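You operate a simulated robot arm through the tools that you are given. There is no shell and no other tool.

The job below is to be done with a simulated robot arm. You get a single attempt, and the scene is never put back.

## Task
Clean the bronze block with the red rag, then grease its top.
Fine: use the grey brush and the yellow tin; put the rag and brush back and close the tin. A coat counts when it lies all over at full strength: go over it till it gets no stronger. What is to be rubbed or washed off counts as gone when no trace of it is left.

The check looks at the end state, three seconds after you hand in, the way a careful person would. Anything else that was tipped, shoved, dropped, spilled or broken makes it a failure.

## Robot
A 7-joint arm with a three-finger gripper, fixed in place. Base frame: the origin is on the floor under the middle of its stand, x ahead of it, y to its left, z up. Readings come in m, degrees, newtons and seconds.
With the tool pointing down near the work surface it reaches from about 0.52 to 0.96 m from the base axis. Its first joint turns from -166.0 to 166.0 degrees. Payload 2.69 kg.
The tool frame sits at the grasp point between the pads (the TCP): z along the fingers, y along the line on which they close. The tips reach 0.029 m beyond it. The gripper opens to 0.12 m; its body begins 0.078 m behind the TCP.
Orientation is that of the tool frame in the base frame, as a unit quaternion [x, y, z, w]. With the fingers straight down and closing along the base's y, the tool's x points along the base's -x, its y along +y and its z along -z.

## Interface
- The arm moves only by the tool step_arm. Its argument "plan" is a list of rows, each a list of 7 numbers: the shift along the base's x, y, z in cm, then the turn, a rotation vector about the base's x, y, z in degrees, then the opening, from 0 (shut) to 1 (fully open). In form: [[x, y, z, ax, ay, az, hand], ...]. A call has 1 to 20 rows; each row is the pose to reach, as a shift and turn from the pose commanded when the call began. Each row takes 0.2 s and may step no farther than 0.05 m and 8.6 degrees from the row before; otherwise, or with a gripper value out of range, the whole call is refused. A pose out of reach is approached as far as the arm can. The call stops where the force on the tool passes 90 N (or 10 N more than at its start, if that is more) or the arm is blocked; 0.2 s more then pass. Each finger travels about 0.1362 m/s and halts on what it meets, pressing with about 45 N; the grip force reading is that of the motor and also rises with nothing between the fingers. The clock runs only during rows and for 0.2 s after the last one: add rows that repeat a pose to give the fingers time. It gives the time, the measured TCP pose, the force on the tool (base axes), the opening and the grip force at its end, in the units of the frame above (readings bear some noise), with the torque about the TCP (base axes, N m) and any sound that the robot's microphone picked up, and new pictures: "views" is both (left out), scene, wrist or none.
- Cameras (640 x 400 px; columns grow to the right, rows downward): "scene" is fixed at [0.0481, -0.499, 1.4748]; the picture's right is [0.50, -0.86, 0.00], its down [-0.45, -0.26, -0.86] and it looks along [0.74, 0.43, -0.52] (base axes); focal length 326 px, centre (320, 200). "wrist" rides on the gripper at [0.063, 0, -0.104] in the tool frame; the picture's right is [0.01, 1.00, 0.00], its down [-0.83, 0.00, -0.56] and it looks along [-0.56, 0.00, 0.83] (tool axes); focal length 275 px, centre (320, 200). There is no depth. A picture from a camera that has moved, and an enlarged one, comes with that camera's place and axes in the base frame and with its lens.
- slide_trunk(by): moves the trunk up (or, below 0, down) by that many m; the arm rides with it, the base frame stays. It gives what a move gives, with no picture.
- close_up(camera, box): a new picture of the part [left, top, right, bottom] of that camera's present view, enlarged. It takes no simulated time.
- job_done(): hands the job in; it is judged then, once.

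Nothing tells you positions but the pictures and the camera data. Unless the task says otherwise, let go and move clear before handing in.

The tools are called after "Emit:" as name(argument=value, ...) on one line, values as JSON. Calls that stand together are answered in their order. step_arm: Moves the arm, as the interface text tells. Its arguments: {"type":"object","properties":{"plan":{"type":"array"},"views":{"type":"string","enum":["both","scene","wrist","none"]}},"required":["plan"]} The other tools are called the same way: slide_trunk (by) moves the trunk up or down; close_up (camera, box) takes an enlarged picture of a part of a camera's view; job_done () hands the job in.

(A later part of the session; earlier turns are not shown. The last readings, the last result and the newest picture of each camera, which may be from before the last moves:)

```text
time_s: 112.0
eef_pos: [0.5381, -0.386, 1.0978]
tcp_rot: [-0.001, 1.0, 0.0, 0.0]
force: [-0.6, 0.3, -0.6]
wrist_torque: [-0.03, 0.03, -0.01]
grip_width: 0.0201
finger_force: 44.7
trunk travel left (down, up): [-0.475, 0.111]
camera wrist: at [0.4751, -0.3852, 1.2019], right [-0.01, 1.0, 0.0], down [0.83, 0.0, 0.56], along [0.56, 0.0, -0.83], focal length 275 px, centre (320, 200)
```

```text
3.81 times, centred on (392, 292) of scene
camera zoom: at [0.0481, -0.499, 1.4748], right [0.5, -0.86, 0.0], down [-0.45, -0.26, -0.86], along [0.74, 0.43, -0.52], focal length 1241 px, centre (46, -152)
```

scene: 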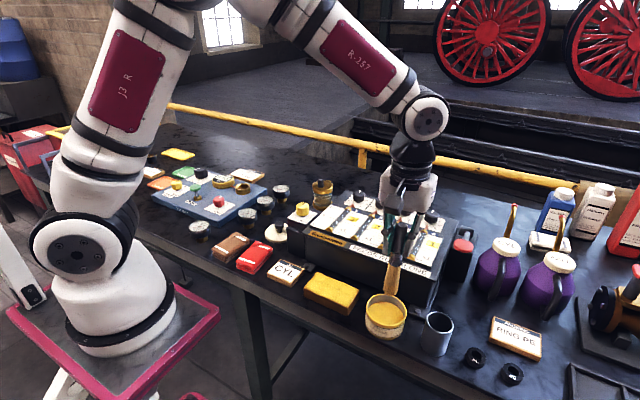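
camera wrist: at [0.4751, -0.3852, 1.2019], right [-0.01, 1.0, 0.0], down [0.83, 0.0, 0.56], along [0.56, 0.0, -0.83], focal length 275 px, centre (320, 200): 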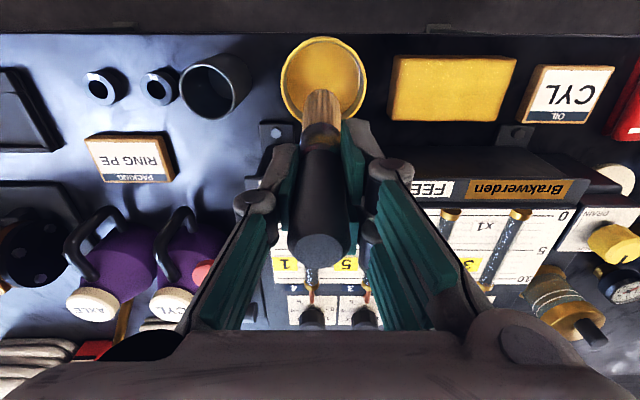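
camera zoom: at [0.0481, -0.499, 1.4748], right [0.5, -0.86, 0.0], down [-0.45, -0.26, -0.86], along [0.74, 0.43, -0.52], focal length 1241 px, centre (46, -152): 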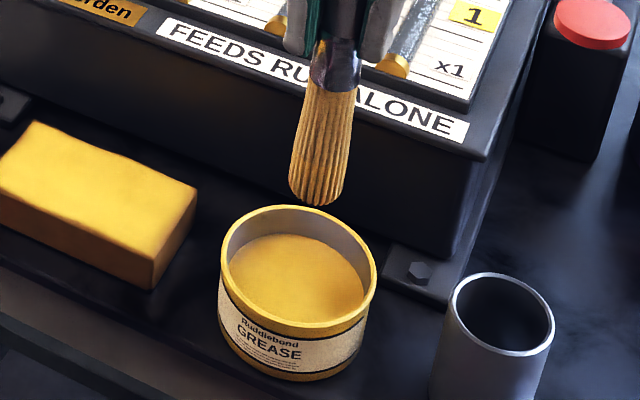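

The coat looks the same as before the second pass, so it has reached full strength. I'll zoom into the corners to be sure.

Emit:
close_up(camera="wrist", box=[380, 45, 460, 95])

Emit:
close_up(camera="wrist", box=[450, 45, 530, 95])

Emit:
close_up(camera="wrist", box=[380, 85, 460, 135])

Emit:
close_up(camera="wrist", box=[450, 85, 530, 135])

Emit:
close_up(camera="scene", box=[300, 270, 332, 290])

Emit:
close_up(camera="scene", box=[332, 280, 364, 315])

```text
8.00 times, centred on (420, 70) of wrist
camera zoom: at [0.4751, -0.3852, 1.2019], right [-0.01, 1.0, 0.0], down [0.83, 0.0, 0.56], along [0.56, 0.0, -0.83], focal length 2202 px, centre (-480, 1240)
```

zoom: 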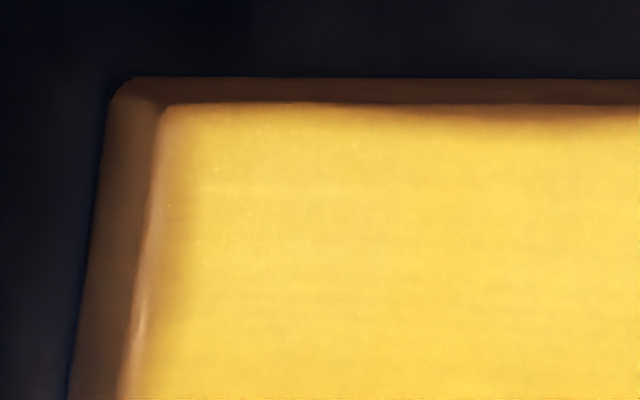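

```text
8.00 times, centred on (490, 70) of wrist
camera zoom: at [0.4751, -0.3852, 1.2019], right [-0.01, 1.0, 0.0], down [0.83, 0.0, 0.56], along [0.56, 0.0, -0.83], focal length 2202 px, centre (-1040, 1240)
```

zoom: 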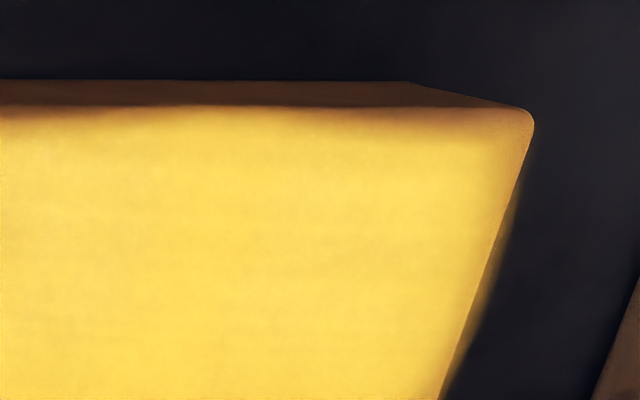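

```text
8.00 times, centred on (420, 110) of wrist
camera zoom: at [0.4751, -0.3852, 1.2019], right [-0.01, 1.0, 0.0], down [0.83, 0.0, 0.56], along [0.56, 0.0, -0.83], focal length 2202 px, centre (-480, 920)
```

zoom: 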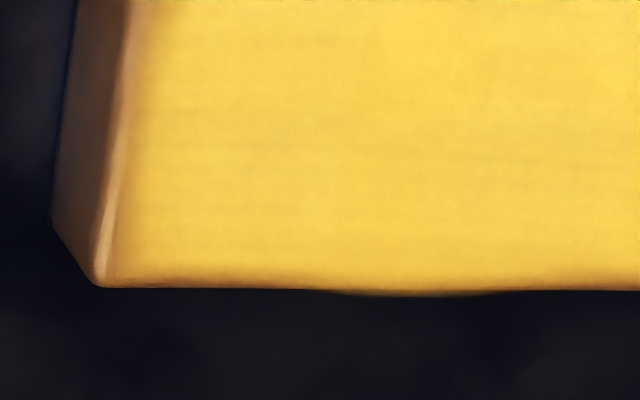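

```text
8.00 times, centred on (490, 110) of wrist
camera zoom: at [0.4751, -0.3852, 1.2019], right [-0.01, 1.0, 0.0], down [0.83, 0.0, 0.56], along [0.56, 0.0, -0.83], focal length 2202 px, centre (-1040, 920)
```

zoom: 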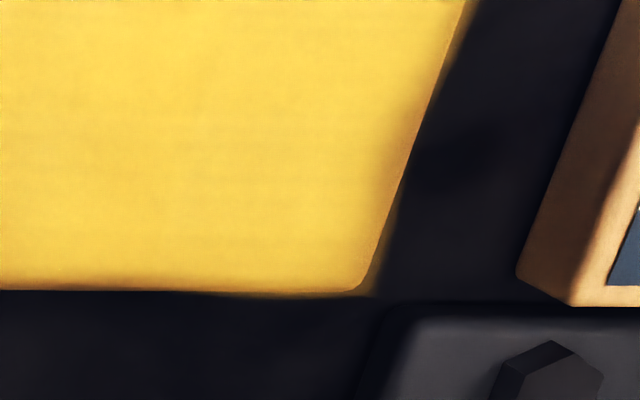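

```text
16.00 times, centred on (316, 280) of scene
camera zoom: at [0.0481, -0.499, 1.4748], right [0.5, -0.86, 0.0], down [-0.45, -0.26, -0.86], along [0.74, 0.43, -0.52], focal length 5212 px, centre (384, -1080)
```

zoom: 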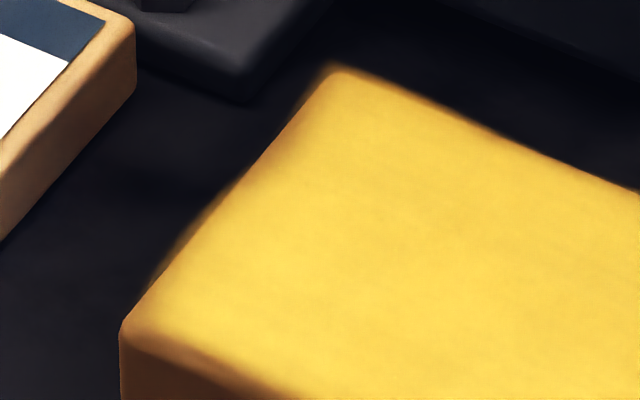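

```text
11.43 times, centred on (348, 298) of scene
camera zoom: at [0.0481, -0.499, 1.4748], right [0.5, -0.86, 0.0], down [-0.45, -0.26, -0.86], along [0.74, 0.43, -0.52], focal length 3723 px, centre (0, -914)
```

zoom: 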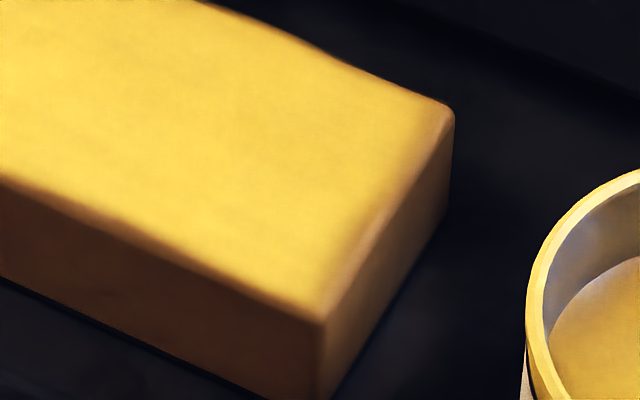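

The middle and most edges are full, but the front-left corner (toward the CYL card) looks slightly thinner. I'll reload the brush and work the perimeter and corners once more.

Emit:
step_arm(plan=[[0, 0, -3.7, 0, 0, 0, 0.05], [0, 0, -6.8, 0, 0, 0, 0.05], [0, 0, -7.4, 0, 0, 0, 0.05], [0, 0, -7.6, 0, 0, 0, 0.05], [0, 0, -7.6, 0, 0, 0, 0.05]], views="none")

```text
time_s: 113.2
eef_pos: [0.5363, -0.3853, 1.0197]
tcp_rot: [0.0, 1.0, 0.0, -0.001]
force: [0.2, 0.4, -0.4]
wrist_torque: [0.01, 0.04, 0.0]
grip_width: 0.0199
finger_force: 45.6
trunk travel left (down, up): [-0.475, 0.111]
```

Emit:
step_arm(plan=[[0, 0, -0.1, 0, 0, 0, 0.05], [0, 0, -0.2, 0, 0, 0, 0.05], [0, 0, -0.2, 0, 0, 0, 0.05]], views="none")

```text
time_s: 114.0
eef_pos: [0.537, -0.3855, 1.0208]
tcp_rot: [-0.001, 1.0, -0.001, 0.002]
force: [-1.6, 1.0, 11.7]
wrist_torque: [0.01, 0.05, -0.02]
grip_width: 0.02
finger_force: 44.6
trunk travel left (down, up): [-0.475, 0.111]
```

Emit:
step_arm(plan=[[0.7, 0, 0, 0, 0, 0, 0.05], [0.5, 0.5, 0, 0, 0, 0, 0.05], [0, 0.7, 0, 0, 0, 0, 0.05], [-0.5, 0.5, 0, 0, 0, 0, 0.05], [-0.7, 0, 0, 0, 0, 0, 0.05], [-0.5, -0.5, 0, 0, 0, 0, 0.05], [0, -0.7, 0, 0, 0, 0, 0.05], [0, 0, 0, 0, 0, 0, 0.05], [0, 0, 3.7, 0, 0, 0, 0.05], [0, 0, 7.4, 0, 0, 0, 0.05], [-0.2, 4.5, 7.4, 0, 0, 0, 0.05], [-0.4, 9, 7.4, 0, 0, 0, 0.05], [-0.6, 13.5, 7.4, 0, 0, 0, 0.05], [-0.7, 18, 7.4, 0, 0, 0, 0.05], [-0.7, 18, 3.5, 0, 0, 0, 0.05], [-0.7, 18, 0.9, 0, 0, 0, 0.05], [-0.7, 18, 0.3, 0, 0, 0, 0.05], [-0.7, 18, 0.12, 0, 0, 0, 0.05]], views="none")

```text
time_s: 117.8
eef_pos: [0.5284, -0.2041, 1.0211]
tcp_rot: [-0.001, 1.0, -0.001, 0.002]
force: [-5.2, 5.0, 38.1]
wrist_torque: [0.41, 0.56, -0.04]
grip_width: 0.0198
finger_force: 44.8
trunk travel left (down, up): [-0.475, 0.111]
```

Emit:
step_arm(plan=[[0, 0, 0.06, 0, 0, 0, 0.05], [-1.4, 1.8, 0.06, 0, 0, 0, 0.05], [-0.8, 1.2, 0.06, 0, 0, 0, 0.05], [-1.5, 1.2, 0.06, 0, 0, 0, 0.05], [-1.0, 1.9, 0.06, 0, 0, 0, 0.05], [-1.6, 1.6, 0.06, 0, 0, 0, 0.05], [-0.6, 1.9, 0.06, 0, 0, 0, 0.05], [0.8, 1.8, 0.06, 0, 0, 0, 0.05], [2.2, 1.8, 0.06, 0, 0, 0, 0.05], [3.6, 1.8, 0.06, 0, 0, 0, 0.05], [4.3, 1.8, 0.06, 0, 0, 0, 0.05], [4.0, 1.2, 0.06, 0, 0, 0, 0.05], [4.4, 1.5, 0.06, 0, 0, 0, 0.05], [4.2, -0.5, 0.06, 0, 0, 0, 0.05], [4.2, -2.8, 0.06, 0, 0, 0, 0.05], [4.2, -5.1, 0.06, 0, 0, 0, 0.05], [4.2, -7.4, 0.06, 0, 0, 0, 0.05], [4.2, -9.6, 0.06, 0, 0, 0, 0.05]], views="none")

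```text
time_s: 121.6
eef_pos: [0.5708, -0.2997, 1.0207]
tcp_rot: [0.001, 1.0, 0.0, 0.0]
force: [0.2, 0.1, -1.4]
wrist_torque: [-0.04, 0.02, 0.01]
grip_width: 0.0202
finger_force: 45.2
trunk travel left (down, up): [-0.475, 0.111]
```

Emit:
step_arm(plan=[[-0.3, 0.3, -0.12, 0, 0, 0, 0.05], [0, 0, -0.12, 0, 0, 0, 0.05], [-0.6, 0, -0.12, 0, 0, 0, 0.05], [-0.3, 0.5, -0.12, 0, 0, 0, 0.05], [-1.4, 0, -0.12, 0, 0, 0, 0.05], [-2.8, 0, -0.12, 0, 0, 0, 0.05], [-4.2, 0, -0.12, 0, 0, 0, 0.05], [-5.6, 0, -0.12, 0, 0, 0, 0.05], [-5.2, 0.6, -0.12, 0, 0, 0, 0.05], [-5.7, 0.3, -0.12, 0, 0, 0, 0.05], [-5.6, 2.5, -0.12, 0, 0, 0, 0.05], [-5.6, 4.8, -0.12, 0, 0, 0, 0.05], [-5.6, 7.1, -0.12, 0, 0, 0, 0.05], [-5.6, 9.4, -0.12, 0, 0, 0, 0.05], [-5.6, 11.4, -0.12, 0, 0, 0, 0.05], [-5.0, 11.0, -0.12, 0, 0, 0, 0.05], [-5.6, 10.8, -0.12, 0, 0, 0, 0.05], [-5.2, 11.5, -0.12, 0, 0, 0, 0.05]], views="none")

Emit:
close_up(camera="scene", box=[290, 240, 380, 320])

```text
time_s: 125.4
eef_pos: [0.5188, -0.1845, 1.0188]
tcp_rot: [-0.001, 1.0, 0.001, -0.002]
force: [0.1, 0.5, -0.4]
wrist_torque: [0.01, -0.03, 0.0]
grip_width: 0.0197
finger_force: 44.8
trunk travel left (down, up): [-0.475, 0.111]
```

```text
5.00 times, centred on (335, 280) of scene
camera zoom: at [0.0481, -0.499, 1.4748], right [0.5, -0.86, 0.0], down [-0.45, -0.26, -0.86], along [0.74, 0.43, -0.52], focal length 1629 px, centre (245, -200)
```

zoom: 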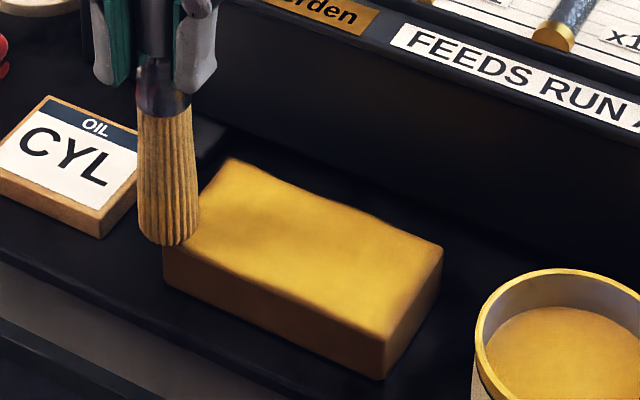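

Contact force has dropped to zero here, so the brush has probably slid up a little in the grip. I'll look at the hand and the brush.

Emit:
close_up(camera="wrist", box=[220, 40, 420, 280])

Emit:
close_up(camera="scene", box=[290, 200, 370, 310])

```text
1.67 times, centred on (320, 160) of wrist
camera zoom: at [0.4561, -0.1841, 1.1223], right [-0.01, 1.0, 0.0], down [0.83, 0.0, 0.55], along [0.55, 0.0, -0.83], focal length 459 px, centre (320, 267)
```

zoom: 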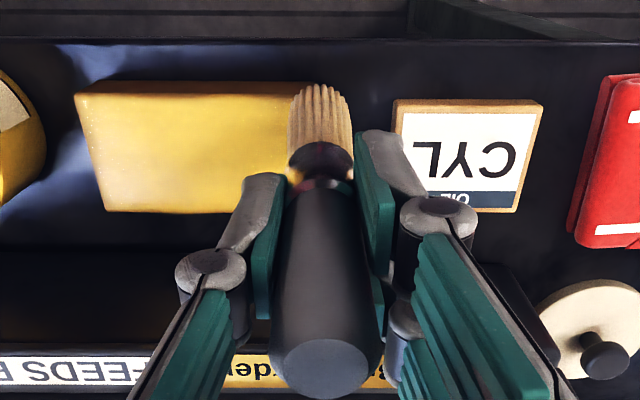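

```text
3.64 times, centred on (330, 255) of scene
camera zoom: at [0.0481, -0.499, 1.4748], right [0.5, -0.86, 0.0], down [-0.45, -0.26, -0.86], along [0.74, 0.43, -0.52], focal length 1184 px, centre (284, 0)
```

zoom: 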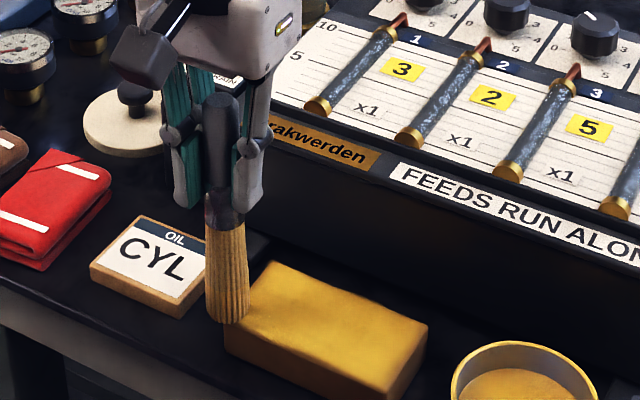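

The brush has slid about 12 mm up in the grip, which is harmless but explains the loss of contact. I'll lower gently at this corner until there is light pressure.

Emit:
step_arm(plan=[[0, -0.3, -0.08, 0, 0, 0, 0.05], [0, -0.3, -0.16, 0, 0, 0, 0.05], [0, -0.3, -0.16, 0, 0, 0, 0.05]], views="none")

```text
time_s: 126.2
eef_pos: [0.5194, -0.1884, 1.0182]
tcp_rot: [0.001, 1.0, 0.0, -0.001]
force: [-0.7, -0.4, 0.0]
wrist_torque: [-0.03, -0.01, 0.02]
grip_width: 0.02
finger_force: 44.5
trunk travel left (down, up): [-0.475, 0.111]
```

Emit:
step_arm(plan=[[0, 0, -0.1, 0, 0, 0, 0.05], [0, 0, -0.2, 0, 0, 0, 0.05], [0, 0, -0.2, 0, 0, 0, 0.05]], views="none")

```text
time_s: 127.0
eef_pos: [0.5183, -0.1887, 1.0176]
tcp_rot: [-0.001, 1.0, 0.0, 0.002]
force: [-2.6, 3.5, 38.2]
wrist_torque: [0.2, 0.37, 0.0]
grip_width: 0.0197
finger_force: 44.3
trunk travel left (down, up): [-0.475, 0.111]
```

Good contact again. I'll ease to about 15 N and work the front-left corner, then the whole perimeter, checking force along the way.

Emit:
step_arm(plan=[[0, 0, 0.12, 0, 0, 0, 0.05], [-0.4, 0.3, 0.12, 0, 0, 0, 0.05], [-0.5, -0.4, 0.12, 0, 0, 0, 0.05], [0.2, 0.3, 0.12, 0, 0, 0, 0.05], [-0.4, 0.1, 0.12, 0, 0, 0, 0.05], [0.3, 0.3, 0.12, 0, 0, 0, 0.05], [-0.4, 0.3, 0.12, 0, 0, 0, 0.05], [1.2, 0.3, 0.12, 0, 0, 0, 0.05], [2.6, 0.3, 0.12, 0, 0, 0, 0.05], [4.0, 0.3, 0.12, 0, 0, 0, 0.05], [5.2, 0.3, 0.12, 0, 0, 0, 0.05], [5.2, -0.3, 0.12, 0, 0, 0, 0.05]], views="none")

```text
time_s: 129.6
eef_pos: [0.5707, -0.1923, 1.0173]
tcp_rot: [0.0, 1.0, 0.0, 0.0]
force: [0.2, -0.3, -1.2]
wrist_torque: [-0.02, 0.0, 0.0]
grip_width: 0.0197
finger_force: 45.1
trunk travel left (down, up): [-0.475, 0.111]
```

Emit:
step_arm(plan=[[0, 0, -0.15, 0, 0, 0, 0.05], [0, 0.5, -0.15, 0, 0, 0, 0.05], [-0.4, 0.4, -0.15, 0, 0, 0, 0.05], [0, -1.5, -0.15, 0, 0, 0, 0.05], [0, -3.0, -0.16, 0, 0, 0, 0.05], [0, -4.5, -0.17, 0, 0, 0, 0.05], [0, -6.0, -0.18, 0, 0, 0, 0.05], [0, -7.5, -0.19, 0, 0, 0, 0.05], [0, -9, -0.2, 0, 0, 0, 0.05], [0, -10.5, -0.21, 0, 0, 0, 0.05]], views="none")

```text
time_s: 131.8
eef_pos: [0.5715, -0.2977, 1.0147]
tcp_rot: [-0.001, 1.0, -0.001, 0.001]
force: [0.2, 7.5, 27.8]
wrist_torque: [0.96, 0.06, -0.01]
grip_width: 0.0201
finger_force: 45.0
trunk travel left (down, up): [-0.475, 0.111]
```

Emit:
step_arm(plan=[[0, -0.3, 0, 0, 0, 0, 0.05], [-0.5, 0, 0, 0, 0, 0, 0.05], [-1.4, -0.3, -0.01, 0, 0, 0, 0.05], [-2.8, -0.3, -0.02, 0, 0, 0, 0.05], [-4.2, -0.3, -0.03, 0, 0, 0, 0.05], [-5.4, -0.3, -0.04, 0, 0, 0, 0.05], [-5.0, 0.2, -0.05, 0, 0, 0, 0.05], [-5.5, 1.2, -0.06, 0, 0, 0, 0.05], [-5.5, 2.7, -0.07, 0, 0, 0, 0.05], [-5.5, 4.2, -0.08, 0, 0, 0, 0.05], [-5.5, 5.7, -0.1, 0, 0, 0, 0.05], [-5.5, 7.2, -0.12, 0, 0, 0, 0.05], [-5.5, 8.7, -0.14, 0, 0, 0, 0.05], [-5.5, 10.2, -0.16, 0, 0, 0, 0.05], [-5.5, 10.9, -0.18, 0, 0, 0, 0.05], [-5.0, 10.9, -0.19, 0, 0, 0, 0.05], [-5.4, 10.4, -0.2, 0, 0, 0, 0.05], [-5.0, 10.7, -0.2, 0, 0, 0, 0.05]], views="none")

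Emit:
close_up(camera="scene", box=[290, 240, 380, 320])

```text
time_s: 135.6
eef_pos: [0.5181, -0.1882, 1.0112]
tcp_rot: [-0.001, 1.0, 0.001, -0.002]
force: [-9.9, -3.0, 26.7]
wrist_torque: [-0.41, 1.1, -0.04]
grip_width: 0.02
finger_force: 44.5
trunk travel left (down, up): [-0.475, 0.111]
```

```text
5.00 times, centred on (335, 280) of scene
camera zoom: at [0.0481, -0.499, 1.4748], right [0.5, -0.86, 0.0], down [-0.45, -0.26, -0.86], along [0.74, 0.43, -0.52], focal length 1629 px, centre (245, -200)
```

zoom: 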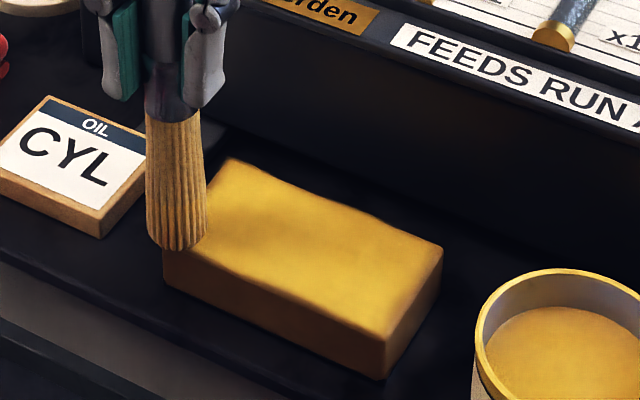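

The brush now has firm contact at this corner. I'll lift off and inspect the coat again.

Emit:
step_arm(plan=[[0, 0, 3.7, 0, 0, 0, 0.05], [0, 0, 8, 0, 0, 0, 0.05], [0.3, -4.5, 8.4, 0, 0, 0, 0.05], [0.6, -9, 8.4, 0, 0, 0, 0.05], [1, -13.5, 8.4, 0, 0, 0, 0.05], [1.5, -17.5, 8.4, 0, 0, 0, 0.05], [1.5, -19.5, 8.4, 0, 0, 0, 0.05], [1.5, -19.5, 8.4, 0, 0, 0, 0.05]], views="wrist")

Emit:
close_up(camera="wrist", box=[370, 40, 546, 150])

Emit:
close_up(camera="wrist", box=[450, 45, 530, 95])

Emit:
close_up(camera="wrist", box=[380, 45, 460, 95])

Emit:
close_up(camera="scene", box=[300, 265, 364, 305])

Emit:
close_up(camera="scene", box=[350, 200, 470, 360])

```text
time_s: 137.4
eef_pos: [0.5387, -0.3851, 1.096]
tcp_rot: [0.0, 1.0, 0.0, 0.0]
force: [0.5, 0.7, -0.4]
wrist_torque: [0.0, -0.04, -0.01]
grip_width: 0.0201
finger_force: 45.0
trunk travel left (down, up): [-0.475, 0.111]
camera wrist: at [0.4756, -0.3842, 1.2004], right [-0.01, 1.0, 0.0], down [0.83, 0.0, 0.56], along [0.56, 0.0, -0.83], focal length 275 px, centre (320, 200)
```

wrist: 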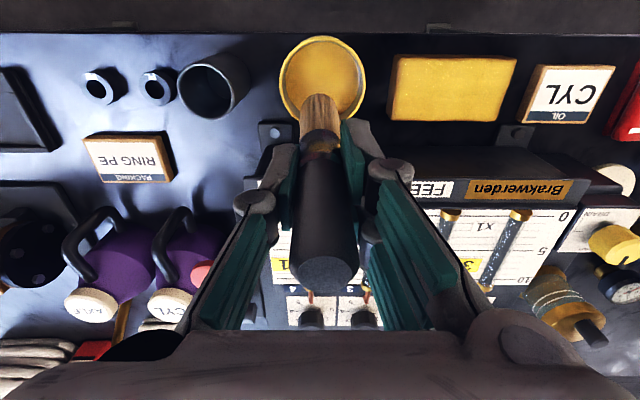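

```text
3.64 times, centred on (458, 95) of wrist
camera zoom: at [0.4756, -0.3842, 1.2004], right [-0.01, 1.0, 0.0], down [0.83, 0.0, 0.56], along [0.56, 0.0, -0.83], focal length 1001 px, centre (-182, 582)
```

zoom: 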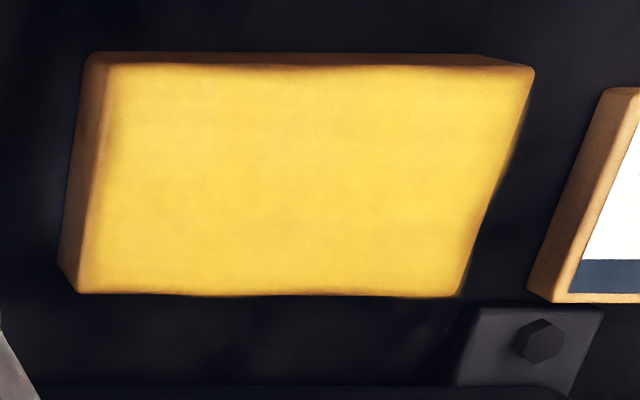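

```text
8.00 times, centred on (490, 70) of wrist
camera zoom: at [0.4756, -0.3842, 1.2004], right [-0.01, 1.0, 0.0], down [0.83, 0.0, 0.56], along [0.56, 0.0, -0.83], focal length 2202 px, centre (-1040, 1240)
```

zoom: 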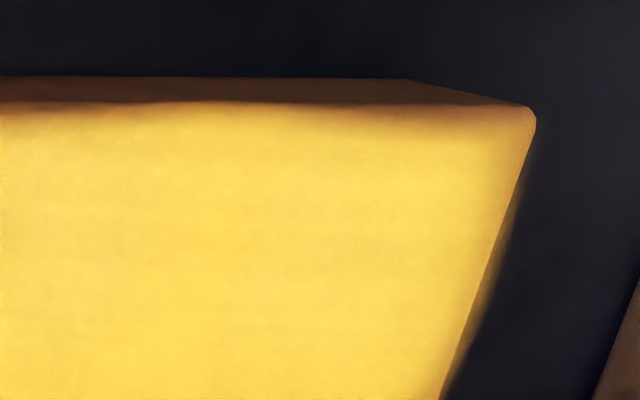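

```text
8.00 times, centred on (420, 70) of wrist
camera zoom: at [0.4756, -0.3842, 1.2004], right [-0.01, 1.0, 0.0], down [0.83, 0.0, 0.56], along [0.56, 0.0, -0.83], focal length 2202 px, centre (-480, 1240)
```

zoom: 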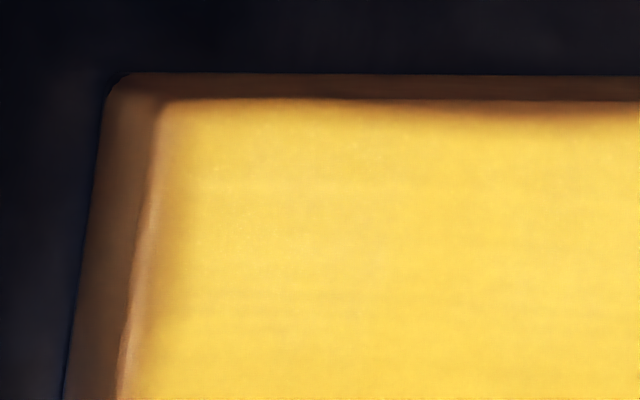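

```text
10.00 times, centred on (332, 285) of scene
camera zoom: at [0.0481, -0.499, 1.4748], right [0.5, -0.86, 0.0], down [-0.45, -0.26, -0.86], along [0.74, 0.43, -0.52], focal length 3257 px, centre (200, -650)
```

zoom: 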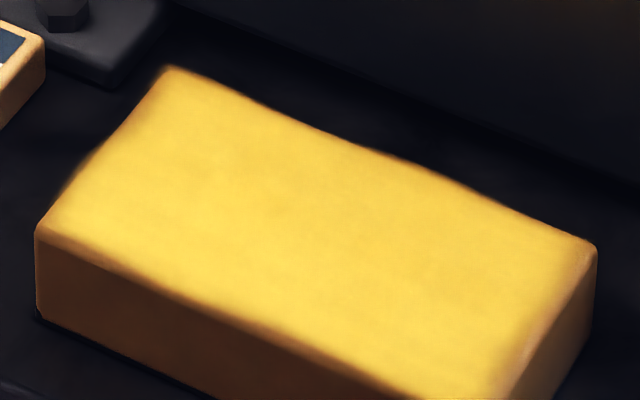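

```text
2.50 times, centred on (410, 280) of scene
camera zoom: at [0.0481, -0.499, 1.4748], right [0.5, -0.86, 0.0], down [-0.45, -0.26, -0.86], along [0.74, 0.43, -0.52], focal length 814 px, centre (95, 0)
```

zoom: 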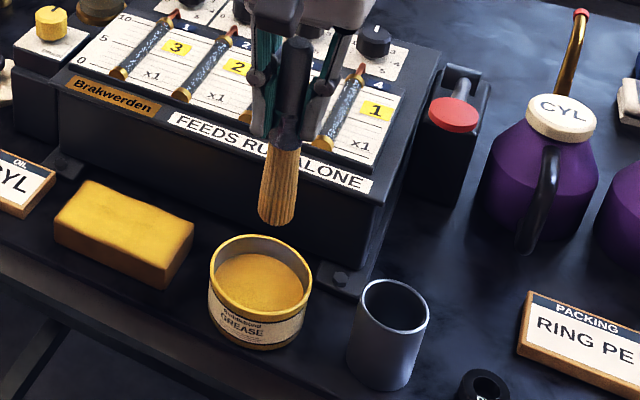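

The pictures are unchanged from before, so the coat is at full strength and won't get stronger; the soft rim is just how the coat ends at the rounded edge. Now I'll bring the brush back above its cup and check how it hangs.

Emit:
step_arm(plan=[[0, 0, 2, 0, 0, 0, 0.05], [0, -3.5, 2.5, 0, 0, 0, 0.05], [-0.1, -7, 2.5, 0, 0, 0, 0.05], [-0.2, -10.5, 2.5, 0, 0, 0, 0.05], [-0.2, -10.5, 2.5, 0, 0, 0, 0.05]], views="both")

Emit:
close_up(camera="wrist", box=[240, 30, 400, 290])

Emit:
close_up(camera="scene", box=[390, 190, 510, 360])

```text
time_s: 138.6
eef_pos: [0.5382, -0.4897, 1.1227]
tcp_rot: [-0.001, 1.0, 0.001, 0.0]
force: [-0.6, -0.1, -1.3]
wrist_torque: [0.0, 0.01, 0.02]
grip_width: 0.0202
finger_force: 44.6
trunk travel left (down, up): [-0.475, 0.111]
camera wrist: at [0.4748, -0.4896, 1.226], right [-0.01, 1.0, 0.0], down [0.83, 0.0, 0.56], along [0.56, 0.0, -0.83], focal length 275 px, centre (320, 200)
```

scene: 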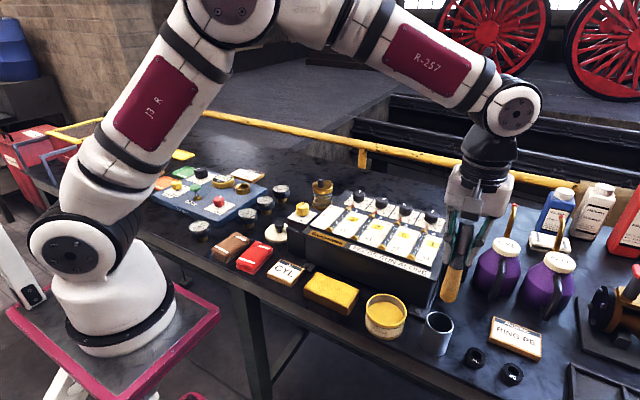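
wrist: 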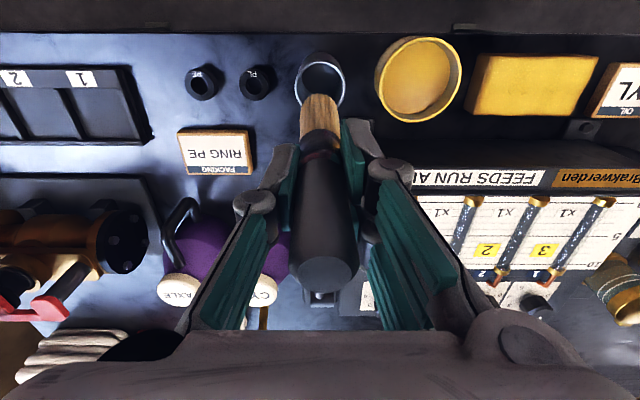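

```text
1.54 times, centred on (320, 160) of wrist
camera zoom: at [0.4748, -0.4896, 1.226], right [-0.01, 1.0, 0.0], down [0.83, 0.0, 0.56], along [0.56, 0.0, -0.83], focal length 424 px, centre (320, 262)
```

zoom: 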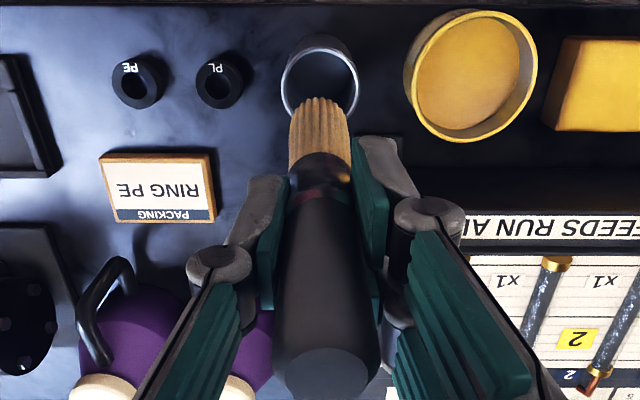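

```text
2.35 times, centred on (450, 275) of scene
camera zoom: at [0.0481, -0.499, 1.4748], right [0.5, -0.86, 0.0], down [-0.45, -0.26, -0.86], along [0.74, 0.43, -0.52], focal length 766 px, centre (14, 24)
```

zoom: 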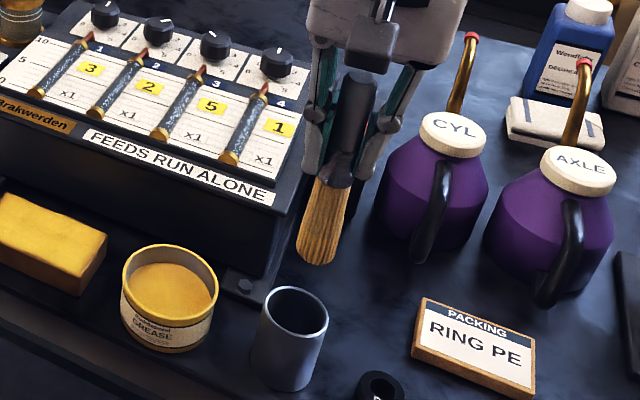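

The brush hangs almost straight and lines up with the cup. I'll lower until the tips are just above the cup rim and check.

Emit:
step_arm(plan=[[-0.1, 0, -2.5, 0, 0, 0, 0.05], [-0.1, 0, -5, 0, 0, 0, 0.05], [-0.1, 0, -5.8, 0, 0, 0, 0.05], [-0.1, 0, -5.8, 0, 0, 0, 0.05]], views="wrist")

Emit:
close_up(camera="wrist", box=[260, 40, 380, 160])

Emit:
close_up(camera="scene", box=[400, 240, 480, 360])

```text
time_s: 139.6
eef_pos: [0.5352, -0.4901, 1.0624]
tcp_rot: [0.0, 1.0, -0.001, 0.0]
force: [0.0, 0.5, -0.5]
wrist_torque: [-0.04, 0.02, 0.0]
grip_width: 0.0201
finger_force: 45.5
trunk travel left (down, up): [-0.475, 0.111]
camera wrist: at [0.4724, -0.4891, 1.1667], right [-0.01, 1.0, 0.0], down [0.83, 0.0, 0.56], along [0.56, 0.0, -0.83], focal length 275 px, centre (320, 200)
```

wrist: 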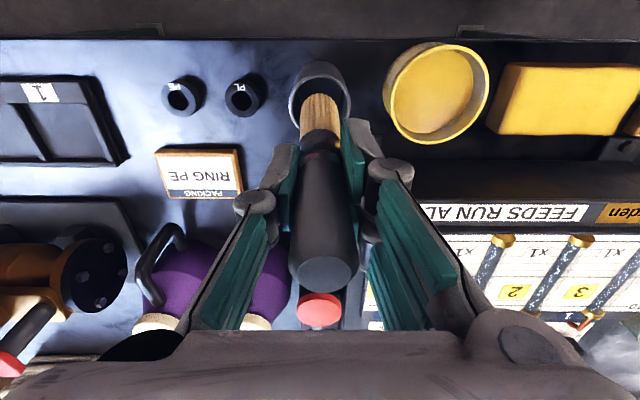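

```text
3.33 times, centred on (320, 100) of wrist
camera zoom: at [0.4724, -0.4891, 1.1667], right [-0.01, 1.0, 0.0], down [0.83, 0.0, 0.56], along [0.56, 0.0, -0.83], focal length 918 px, centre (320, 533)
```

zoom: 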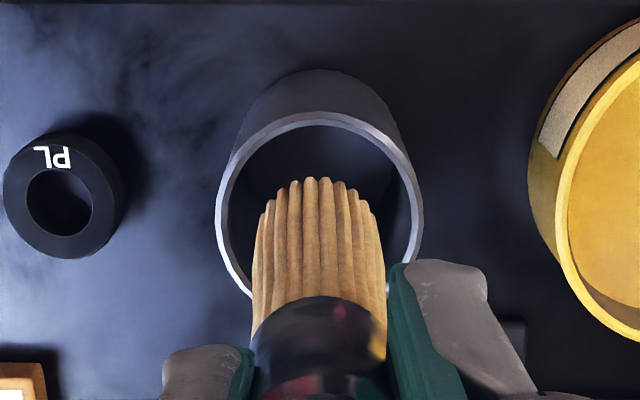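

```text
3.33 times, centred on (440, 300) of scene
camera zoom: at [0.0481, -0.499, 1.4748], right [0.5, -0.86, 0.0], down [-0.45, -0.26, -0.86], along [0.74, 0.43, -0.52], focal length 1086 px, centre (-80, -133)
```

zoom: 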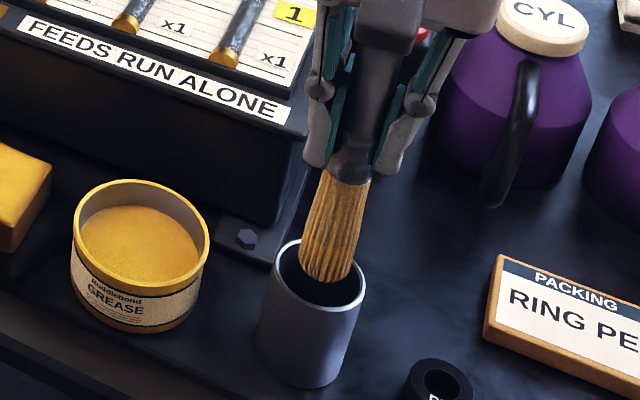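

The bristles are just entering the cup with clearance on all sides; I'll shift 2 mm toward the front to centre better and lower it in.

Emit:
step_arm(plan=[[-0.2, 0, -1, 0, 0, 0, 0.05], [-0.2, 0, -3, 0, 0, 0, 0.05], [-0.2, 0, -5, 0, 0, 0, 0.05], [-0.2, 0, -6.8, 0, 0, 0, 0.05], [-0.2, 0, -6.8, 0, 0, 0, 0.05]], views="wrist")

Emit:
close_up(camera="scene", box=[400, 240, 480, 360])

```text
time_s: 140.8
eef_pos: [0.5335, -0.4895, 0.9971]
tcp_rot: [0.0, 1.0, 0.0, 0.0]
force: [0.6, -0.9, -1.5]
wrist_torque: [-0.02, -0.01, -0.01]
grip_width: 0.0198
finger_force: 44.8
trunk travel left (down, up): [-0.475, 0.111]
camera wrist: at [0.4706, -0.4889, 1.1], right [-0.01, 1.0, 0.0], down [0.83, 0.0, 0.56], along [0.56, 0.0, -0.83], focal length 275 px, centre (320, 200)
```

wrist: 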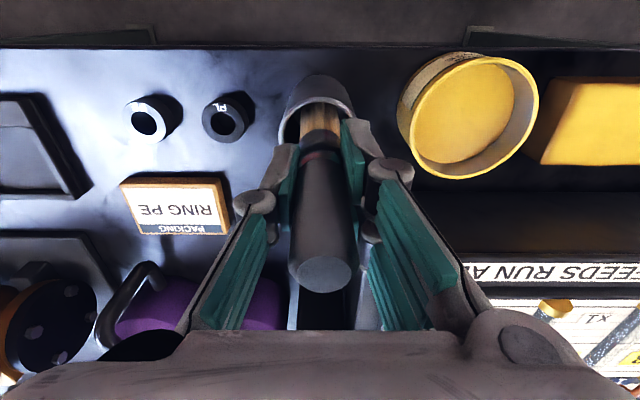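

```text
3.33 times, centred on (440, 300) of scene
camera zoom: at [0.0481, -0.499, 1.4748], right [0.5, -0.86, 0.0], down [-0.45, -0.26, -0.86], along [0.74, 0.43, -0.52], focal length 1086 px, centre (-80, -133)
```

zoom: 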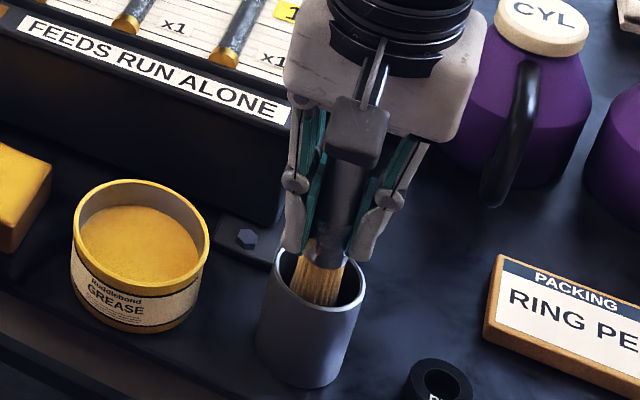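

The brush is in the cup without touching the wall. I'll lower the last centimetre until it rests on the bottom.

Emit:
step_arm(plan=[[0, 0, -0.4, 0, 0, 0, 0.05], [0, 0, -0.8, 0, 0, 0, 0.05], [0, 0, -0.8, 0, 0, 0, 0.05]], views="none")

```text
time_s: 141.6
eef_pos: [0.5327, -0.4895, 0.9871]
tcp_rot: [0.0, 1.0, 0.001, 0.001]
force: [0.1, 0.2, -0.8]
wrist_torque: [0.0, 0.02, 0.0]
grip_width: 0.0199
finger_force: 44.2
trunk travel left (down, up): [-0.475, 0.111]
```

Emit:
step_arm(plan=[[0, 0, -0.15, 0, 0, 0, 0.05], [0, 0, -0.3, 0, 0, 0, 0.05], [0, 0, -0.3, 0, 0, 0, 0.05]], views="none")

```text
time_s: 142.4
eef_pos: [0.5318, -0.4908, 0.9855]
tcp_rot: [0.0, 1.0, -0.001, 0.0]
force: [0.0, 1.9, -0.9]
wrist_torque: [0.0, -0.01, 0.03]
grip_width: 0.0199
finger_force: 44.5
trunk travel left (down, up): [-0.475, 0.111]
```

Emit:
step_arm(plan=[[0, 0, -0.15, 0, 0, 0, 0.05], [0, 0, -0.3, 0, 0, 0, 0.05], [0, 0, -0.3, 0, 0, 0, 0.05]], views="none")

```text
time_s: 143.2
eef_pos: [0.5316, -0.49, 0.9842]
tcp_rot: [-0.001, 1.0, -0.001, 0.001]
force: [1.6, 1.7, 27.4]
wrist_torque: [0.27, -0.1, 0.0]
grip_width: 0.0199
finger_force: 44.9
trunk travel left (down, up): [-0.475, 0.111]
```

The brush rests on the cup's bottom. I'll ease off, open gently, and check that it stands before rising.

Emit:
step_arm(plan=[[0, 0, 0.18, 0, 0, 0, 0.05], [0, 0, 0.18, 0, 0, 0, 0.05], [0, 0, 0.18, 0, 0, 0, 0.2], [0, 0, 0.18, 0, 0, 0, 0.3], [0, 0, 0.18, 0, 0, 0, 0.45], [0, 0, 0.18, 0, 0, 0, 0.45]], views="both")

Emit:
close_up(camera="scene", box=[400, 240, 480, 360])

```text
time_s: 144.6
eef_pos: [0.5319, -0.4893, 0.9833]
tcp_rot: [0.0, 1.0, 0.001, 0.0]
force: [-1.1, -0.2, 0.9]
wrist_torque: [-0.01, 0.01, 0.02]
grip_width: 0.0539
finger_force: 0.1
trunk travel left (down, up): [-0.475, 0.111]
camera wrist: at [0.4693, -0.4892, 1.0875], right [-0.01, 1.0, 0.0], down [0.83, 0.0, 0.56], along [0.56, 0.0, -0.83], focal length 275 px, centre (320, 200)
```

scene: 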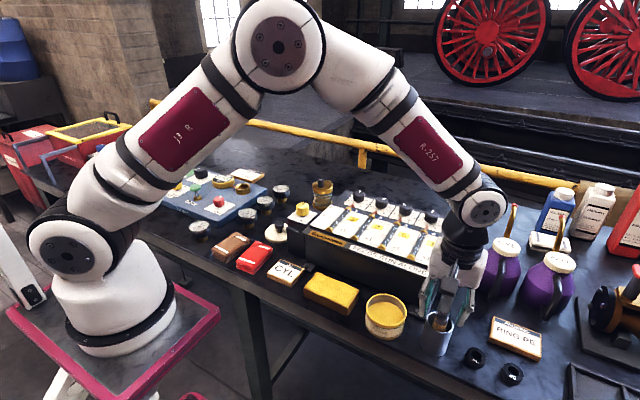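
wrist: 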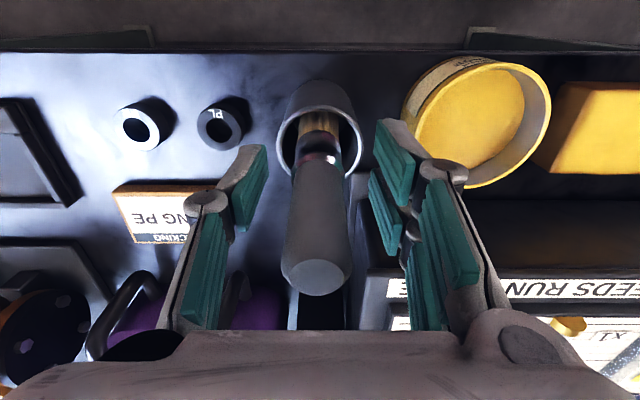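

```text
3.33 times, centred on (440, 300) of scene
camera zoom: at [0.0481, -0.499, 1.4748], right [0.5, -0.86, 0.0], down [-0.45, -0.26, -0.86], along [0.74, 0.43, -0.52], focal length 1086 px, centre (-80, -133)
```

zoom: 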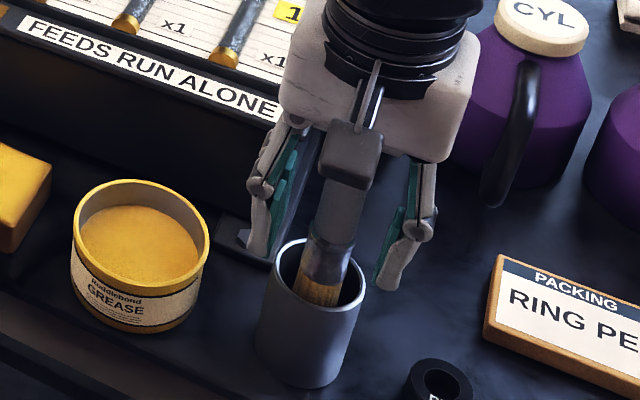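

The brush stands upright in the cup. I'll rise straight up and verify.

Emit:
step_arm(plan=[[0, 0, 2, 0, 0, 0, 0.45], [0, 0, 5, 0, 0, 0, 0.45], [0, 0, 9, 0, 0, 0, 0.45], [0, 0, 13, 0, 0, 0, 0.45], [0, 0, 13, 0, 0, 0, 0.45]], views="wrist")

Emit:
close_up(camera="scene", box=[360, 260, 480, 370])

```text
time_s: 145.8
eef_pos: [0.5312, -0.4899, 1.1132]
tcp_rot: [0.0, 1.0, 0.0, 0.0]
force: [-0.6, -0.3, 0.1]
wrist_torque: [0.02, 0.01, 0.01]
grip_width: 0.0539
finger_force: 0.1
trunk travel left (down, up): [-0.475, 0.111]
camera wrist: at [0.4688, -0.489, 1.2166], right [-0.01, 1.0, 0.0], down [0.83, 0.0, 0.56], along [0.56, 0.0, -0.83], focal length 275 px, centre (320, 200)
```

wrist: 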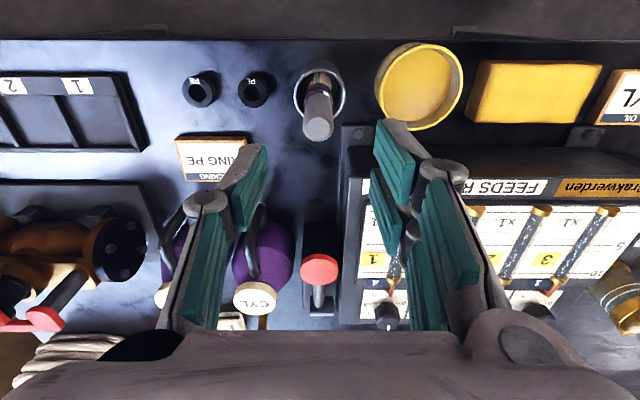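

```text
3.64 times, centred on (420, 315) of scene
camera zoom: at [0.0481, -0.499, 1.4748], right [0.5, -0.86, 0.0], down [-0.45, -0.26, -0.86], along [0.74, 0.43, -0.52], focal length 1184 px, centre (-44, -218)
```

zoom: 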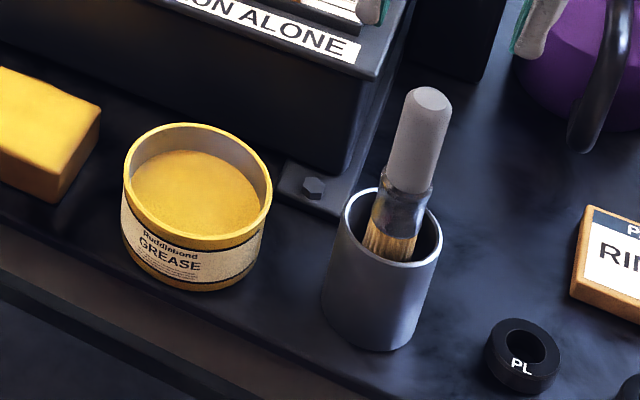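

The brush stands in its cup as before. Now I'll fetch the lid from behind the rag.

Emit:
step_arm(plan=[[0.3, 4.2, 0, 0, 0, 0, 0.45], [0.6, 8.4, 0, 0, 0, 0, 0.45], [0.9, 12.6, 0, 0, 0, 0, 0.45], [1.2, 16.8, 0, 0, 0, 0, 0.45], [1.2, 21, 0, 0, 0, 0, 0.45], [1.2, 25.2, 0, 0, 0, 0, 0.45], [1.2, 29.4, 0, 0, 0, 0, 0.45], [1.2, 33.6, 0, 0, 0, 0, 0.45], [1.2, 37.8, 0, 0, 0, 0, 0.45], [1.2, 42, 0, 0, 0, 0, 0.45], [1.2, 46.2, 0, 0, 0, 0, 0.45], [2.2, 50.2, 0, 0, 0, 0, 0.45], [6.5, 50.2, 0, 0, 0, 0, 0.45], [11, 50.2, 0, 0, 0, 0, 0.45], [15.7, 50.2, -0.5, 0, 0, 0, 0.45], [15.7, 50.2, -1.4, 0, 0, 0, 0.45], [15.7, 50.2, -1.4, 0, 0, 0, 0.45]], views="both")

Emit:
close_up(camera="wrist", box=[240, 20, 400, 130])

```text
time_s: 149.4
eef_pos: [0.6895, 0.0117, 1.0985]
tcp_rot: [0.0, 1.0, 0.0, 0.0]
force: [-0.2, 0.9, 0.2]
wrist_torque: [-0.03, 0.02, 0.01]
grip_width: 0.0539
finger_force: 0.0
trunk travel left (down, up): [-0.475, 0.111]
camera wrist: at [0.6268, 0.0122, 1.2025], right [-0.01, 1.0, 0.0], down [0.83, 0.0, 0.56], along [0.56, 0.0, -0.83], focal length 275 px, centre (320, 200)
```

scene: 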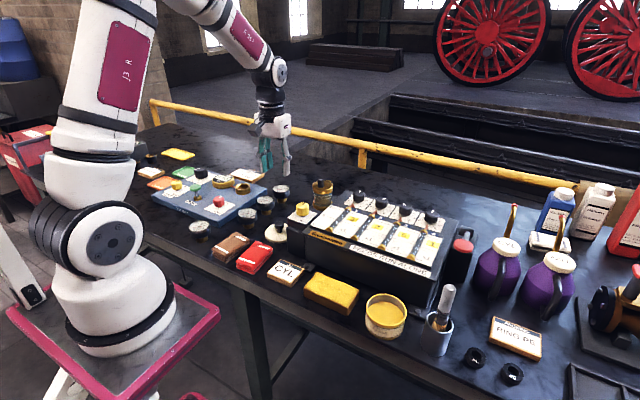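
wrist: 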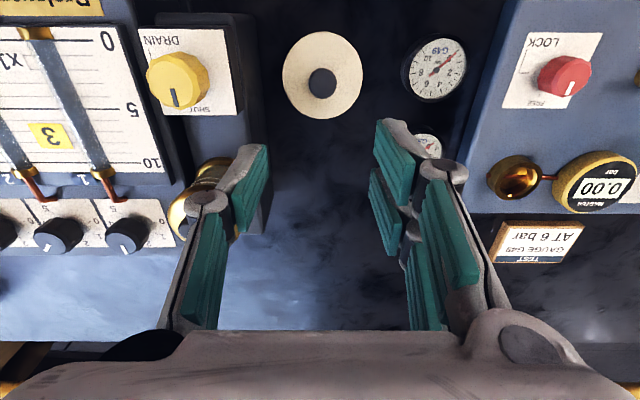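

```text
3.64 times, centred on (320, 75) of wrist
camera zoom: at [0.6268, 0.0122, 1.2025], right [-0.01, 1.0, 0.0], down [0.83, 0.0, 0.56], along [0.56, 0.0, -0.83], focal length 1001 px, centre (320, 654)
```

zoom: 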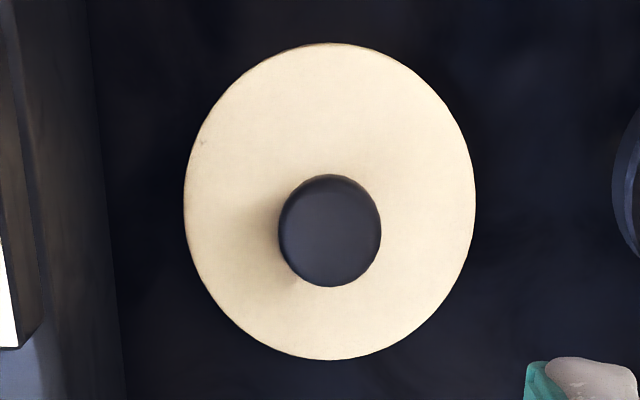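

The lid knob is at about (0.686, 0.015), slightly to the left of the hand. I'll correct and lower over it.

Emit:
step_arm(plan=[[-0.2, 0.3, -4.5, 0, 0, 0, 0.45], [-0.2, 0.3, -9, 0, 0, 0, 0.45], [-0.2, 0.3, -13.5, 0, 0, 0, 0.45], [-0.2, 0.3, -16.5, 0, 0, 0, 0.45], [-0.2, 0.3, -16.5, 0, 0, 0, 0.45]], views="wrist")

Emit:
close_up(camera="wrist", box=[220, 60, 420, 260])

```text
time_s: 150.6
eef_pos: [0.6853, 0.0157, 0.9335]
tcp_rot: [-0.001, 1.0, 0.001, 0.0]
force: [0.6, -0.3, 0.8]
wrist_torque: [0.01, -0.02, -0.01]
grip_width: 0.054
finger_force: 0.1
trunk travel left (down, up): [-0.475, 0.111]
camera wrist: at [0.6219, 0.0158, 1.037], right [-0.01, 1.0, 0.0], down [0.83, 0.0, 0.56], along [0.56, 0.0, -0.83], focal length 275 px, centre (320, 200)
```

wrist: 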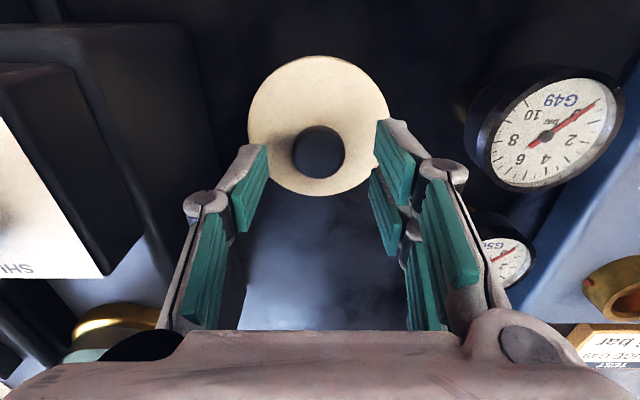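

```text
2.00 times, centred on (320, 160) of wrist
camera zoom: at [0.6219, 0.0158, 1.037], right [-0.01, 1.0, 0.0], down [0.83, 0.0, 0.56], along [0.56, 0.0, -0.83], focal length 551 px, centre (320, 280)
```

zoom: 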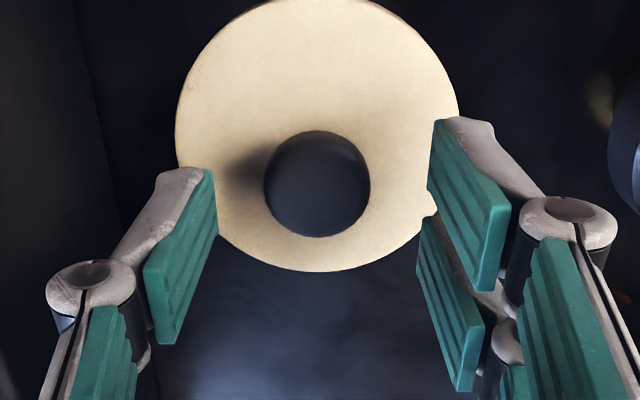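

The knob is centred between the fingers. I'll lower and close on it.

Emit:
step_arm(plan=[[0, 0, -1.5, 0, 0, 0, 0.45], [0, 0, -3.0, 0, 0, 0, 0.45], [0, 0, -3.35, 0, 0, 0, 0.45], [0, 0, -3.35, 0, 0, 0, 0.45]], views="none")

```text
time_s: 151.6
eef_pos: [0.6849, 0.0158, 0.8994]
tcp_rot: [0.0, 1.0, -0.001, 0.0]
force: [0.6, 0.6, -0.6]
wrist_torque: [0.01, -0.02, -0.04]
grip_width: 0.054
finger_force: 0.1
trunk travel left (down, up): [-0.475, 0.111]
```

Emit:
step_arm(plan=[[0, 0, 0, 0, 0, 0, 0.35], [0, 0, 0, 0, 0, 0, 0.25], [0, 0, 0, 0, 0, 0, 0.1], [0, 0, 0, 0, 0, 0, 0.1], [0, 0, 0, 0, 0, 0, 0.1]], views="wrist")

```text
time_s: 152.8
eef_pos: [0.6857, 0.0163, 0.9012]
tcp_rot: [0.0, 1.0, 0.0, 0.0]
force: [-0.3, 0.4, -0.4]
wrist_torque: [-0.01, -0.01, -0.01]
grip_width: 0.0268
finger_force: 45.3
trunk travel left (down, up): [-0.475, 0.111]
camera wrist: at [0.6227, 0.0162, 1.0042], right [-0.01, 1.0, 0.0], down [0.83, 0.0, 0.56], along [0.56, 0.0, -0.83], focal length 275 px, centre (320, 200)
```

wrist: 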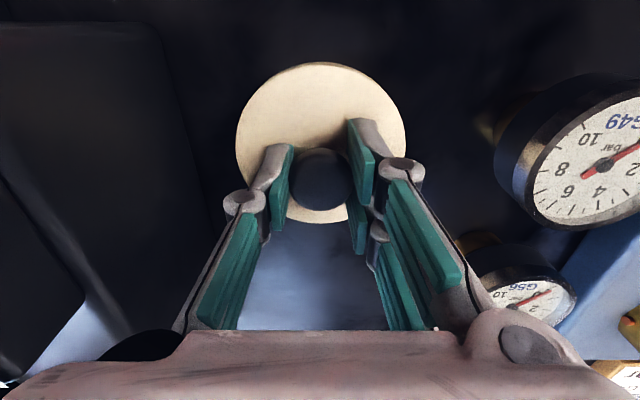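

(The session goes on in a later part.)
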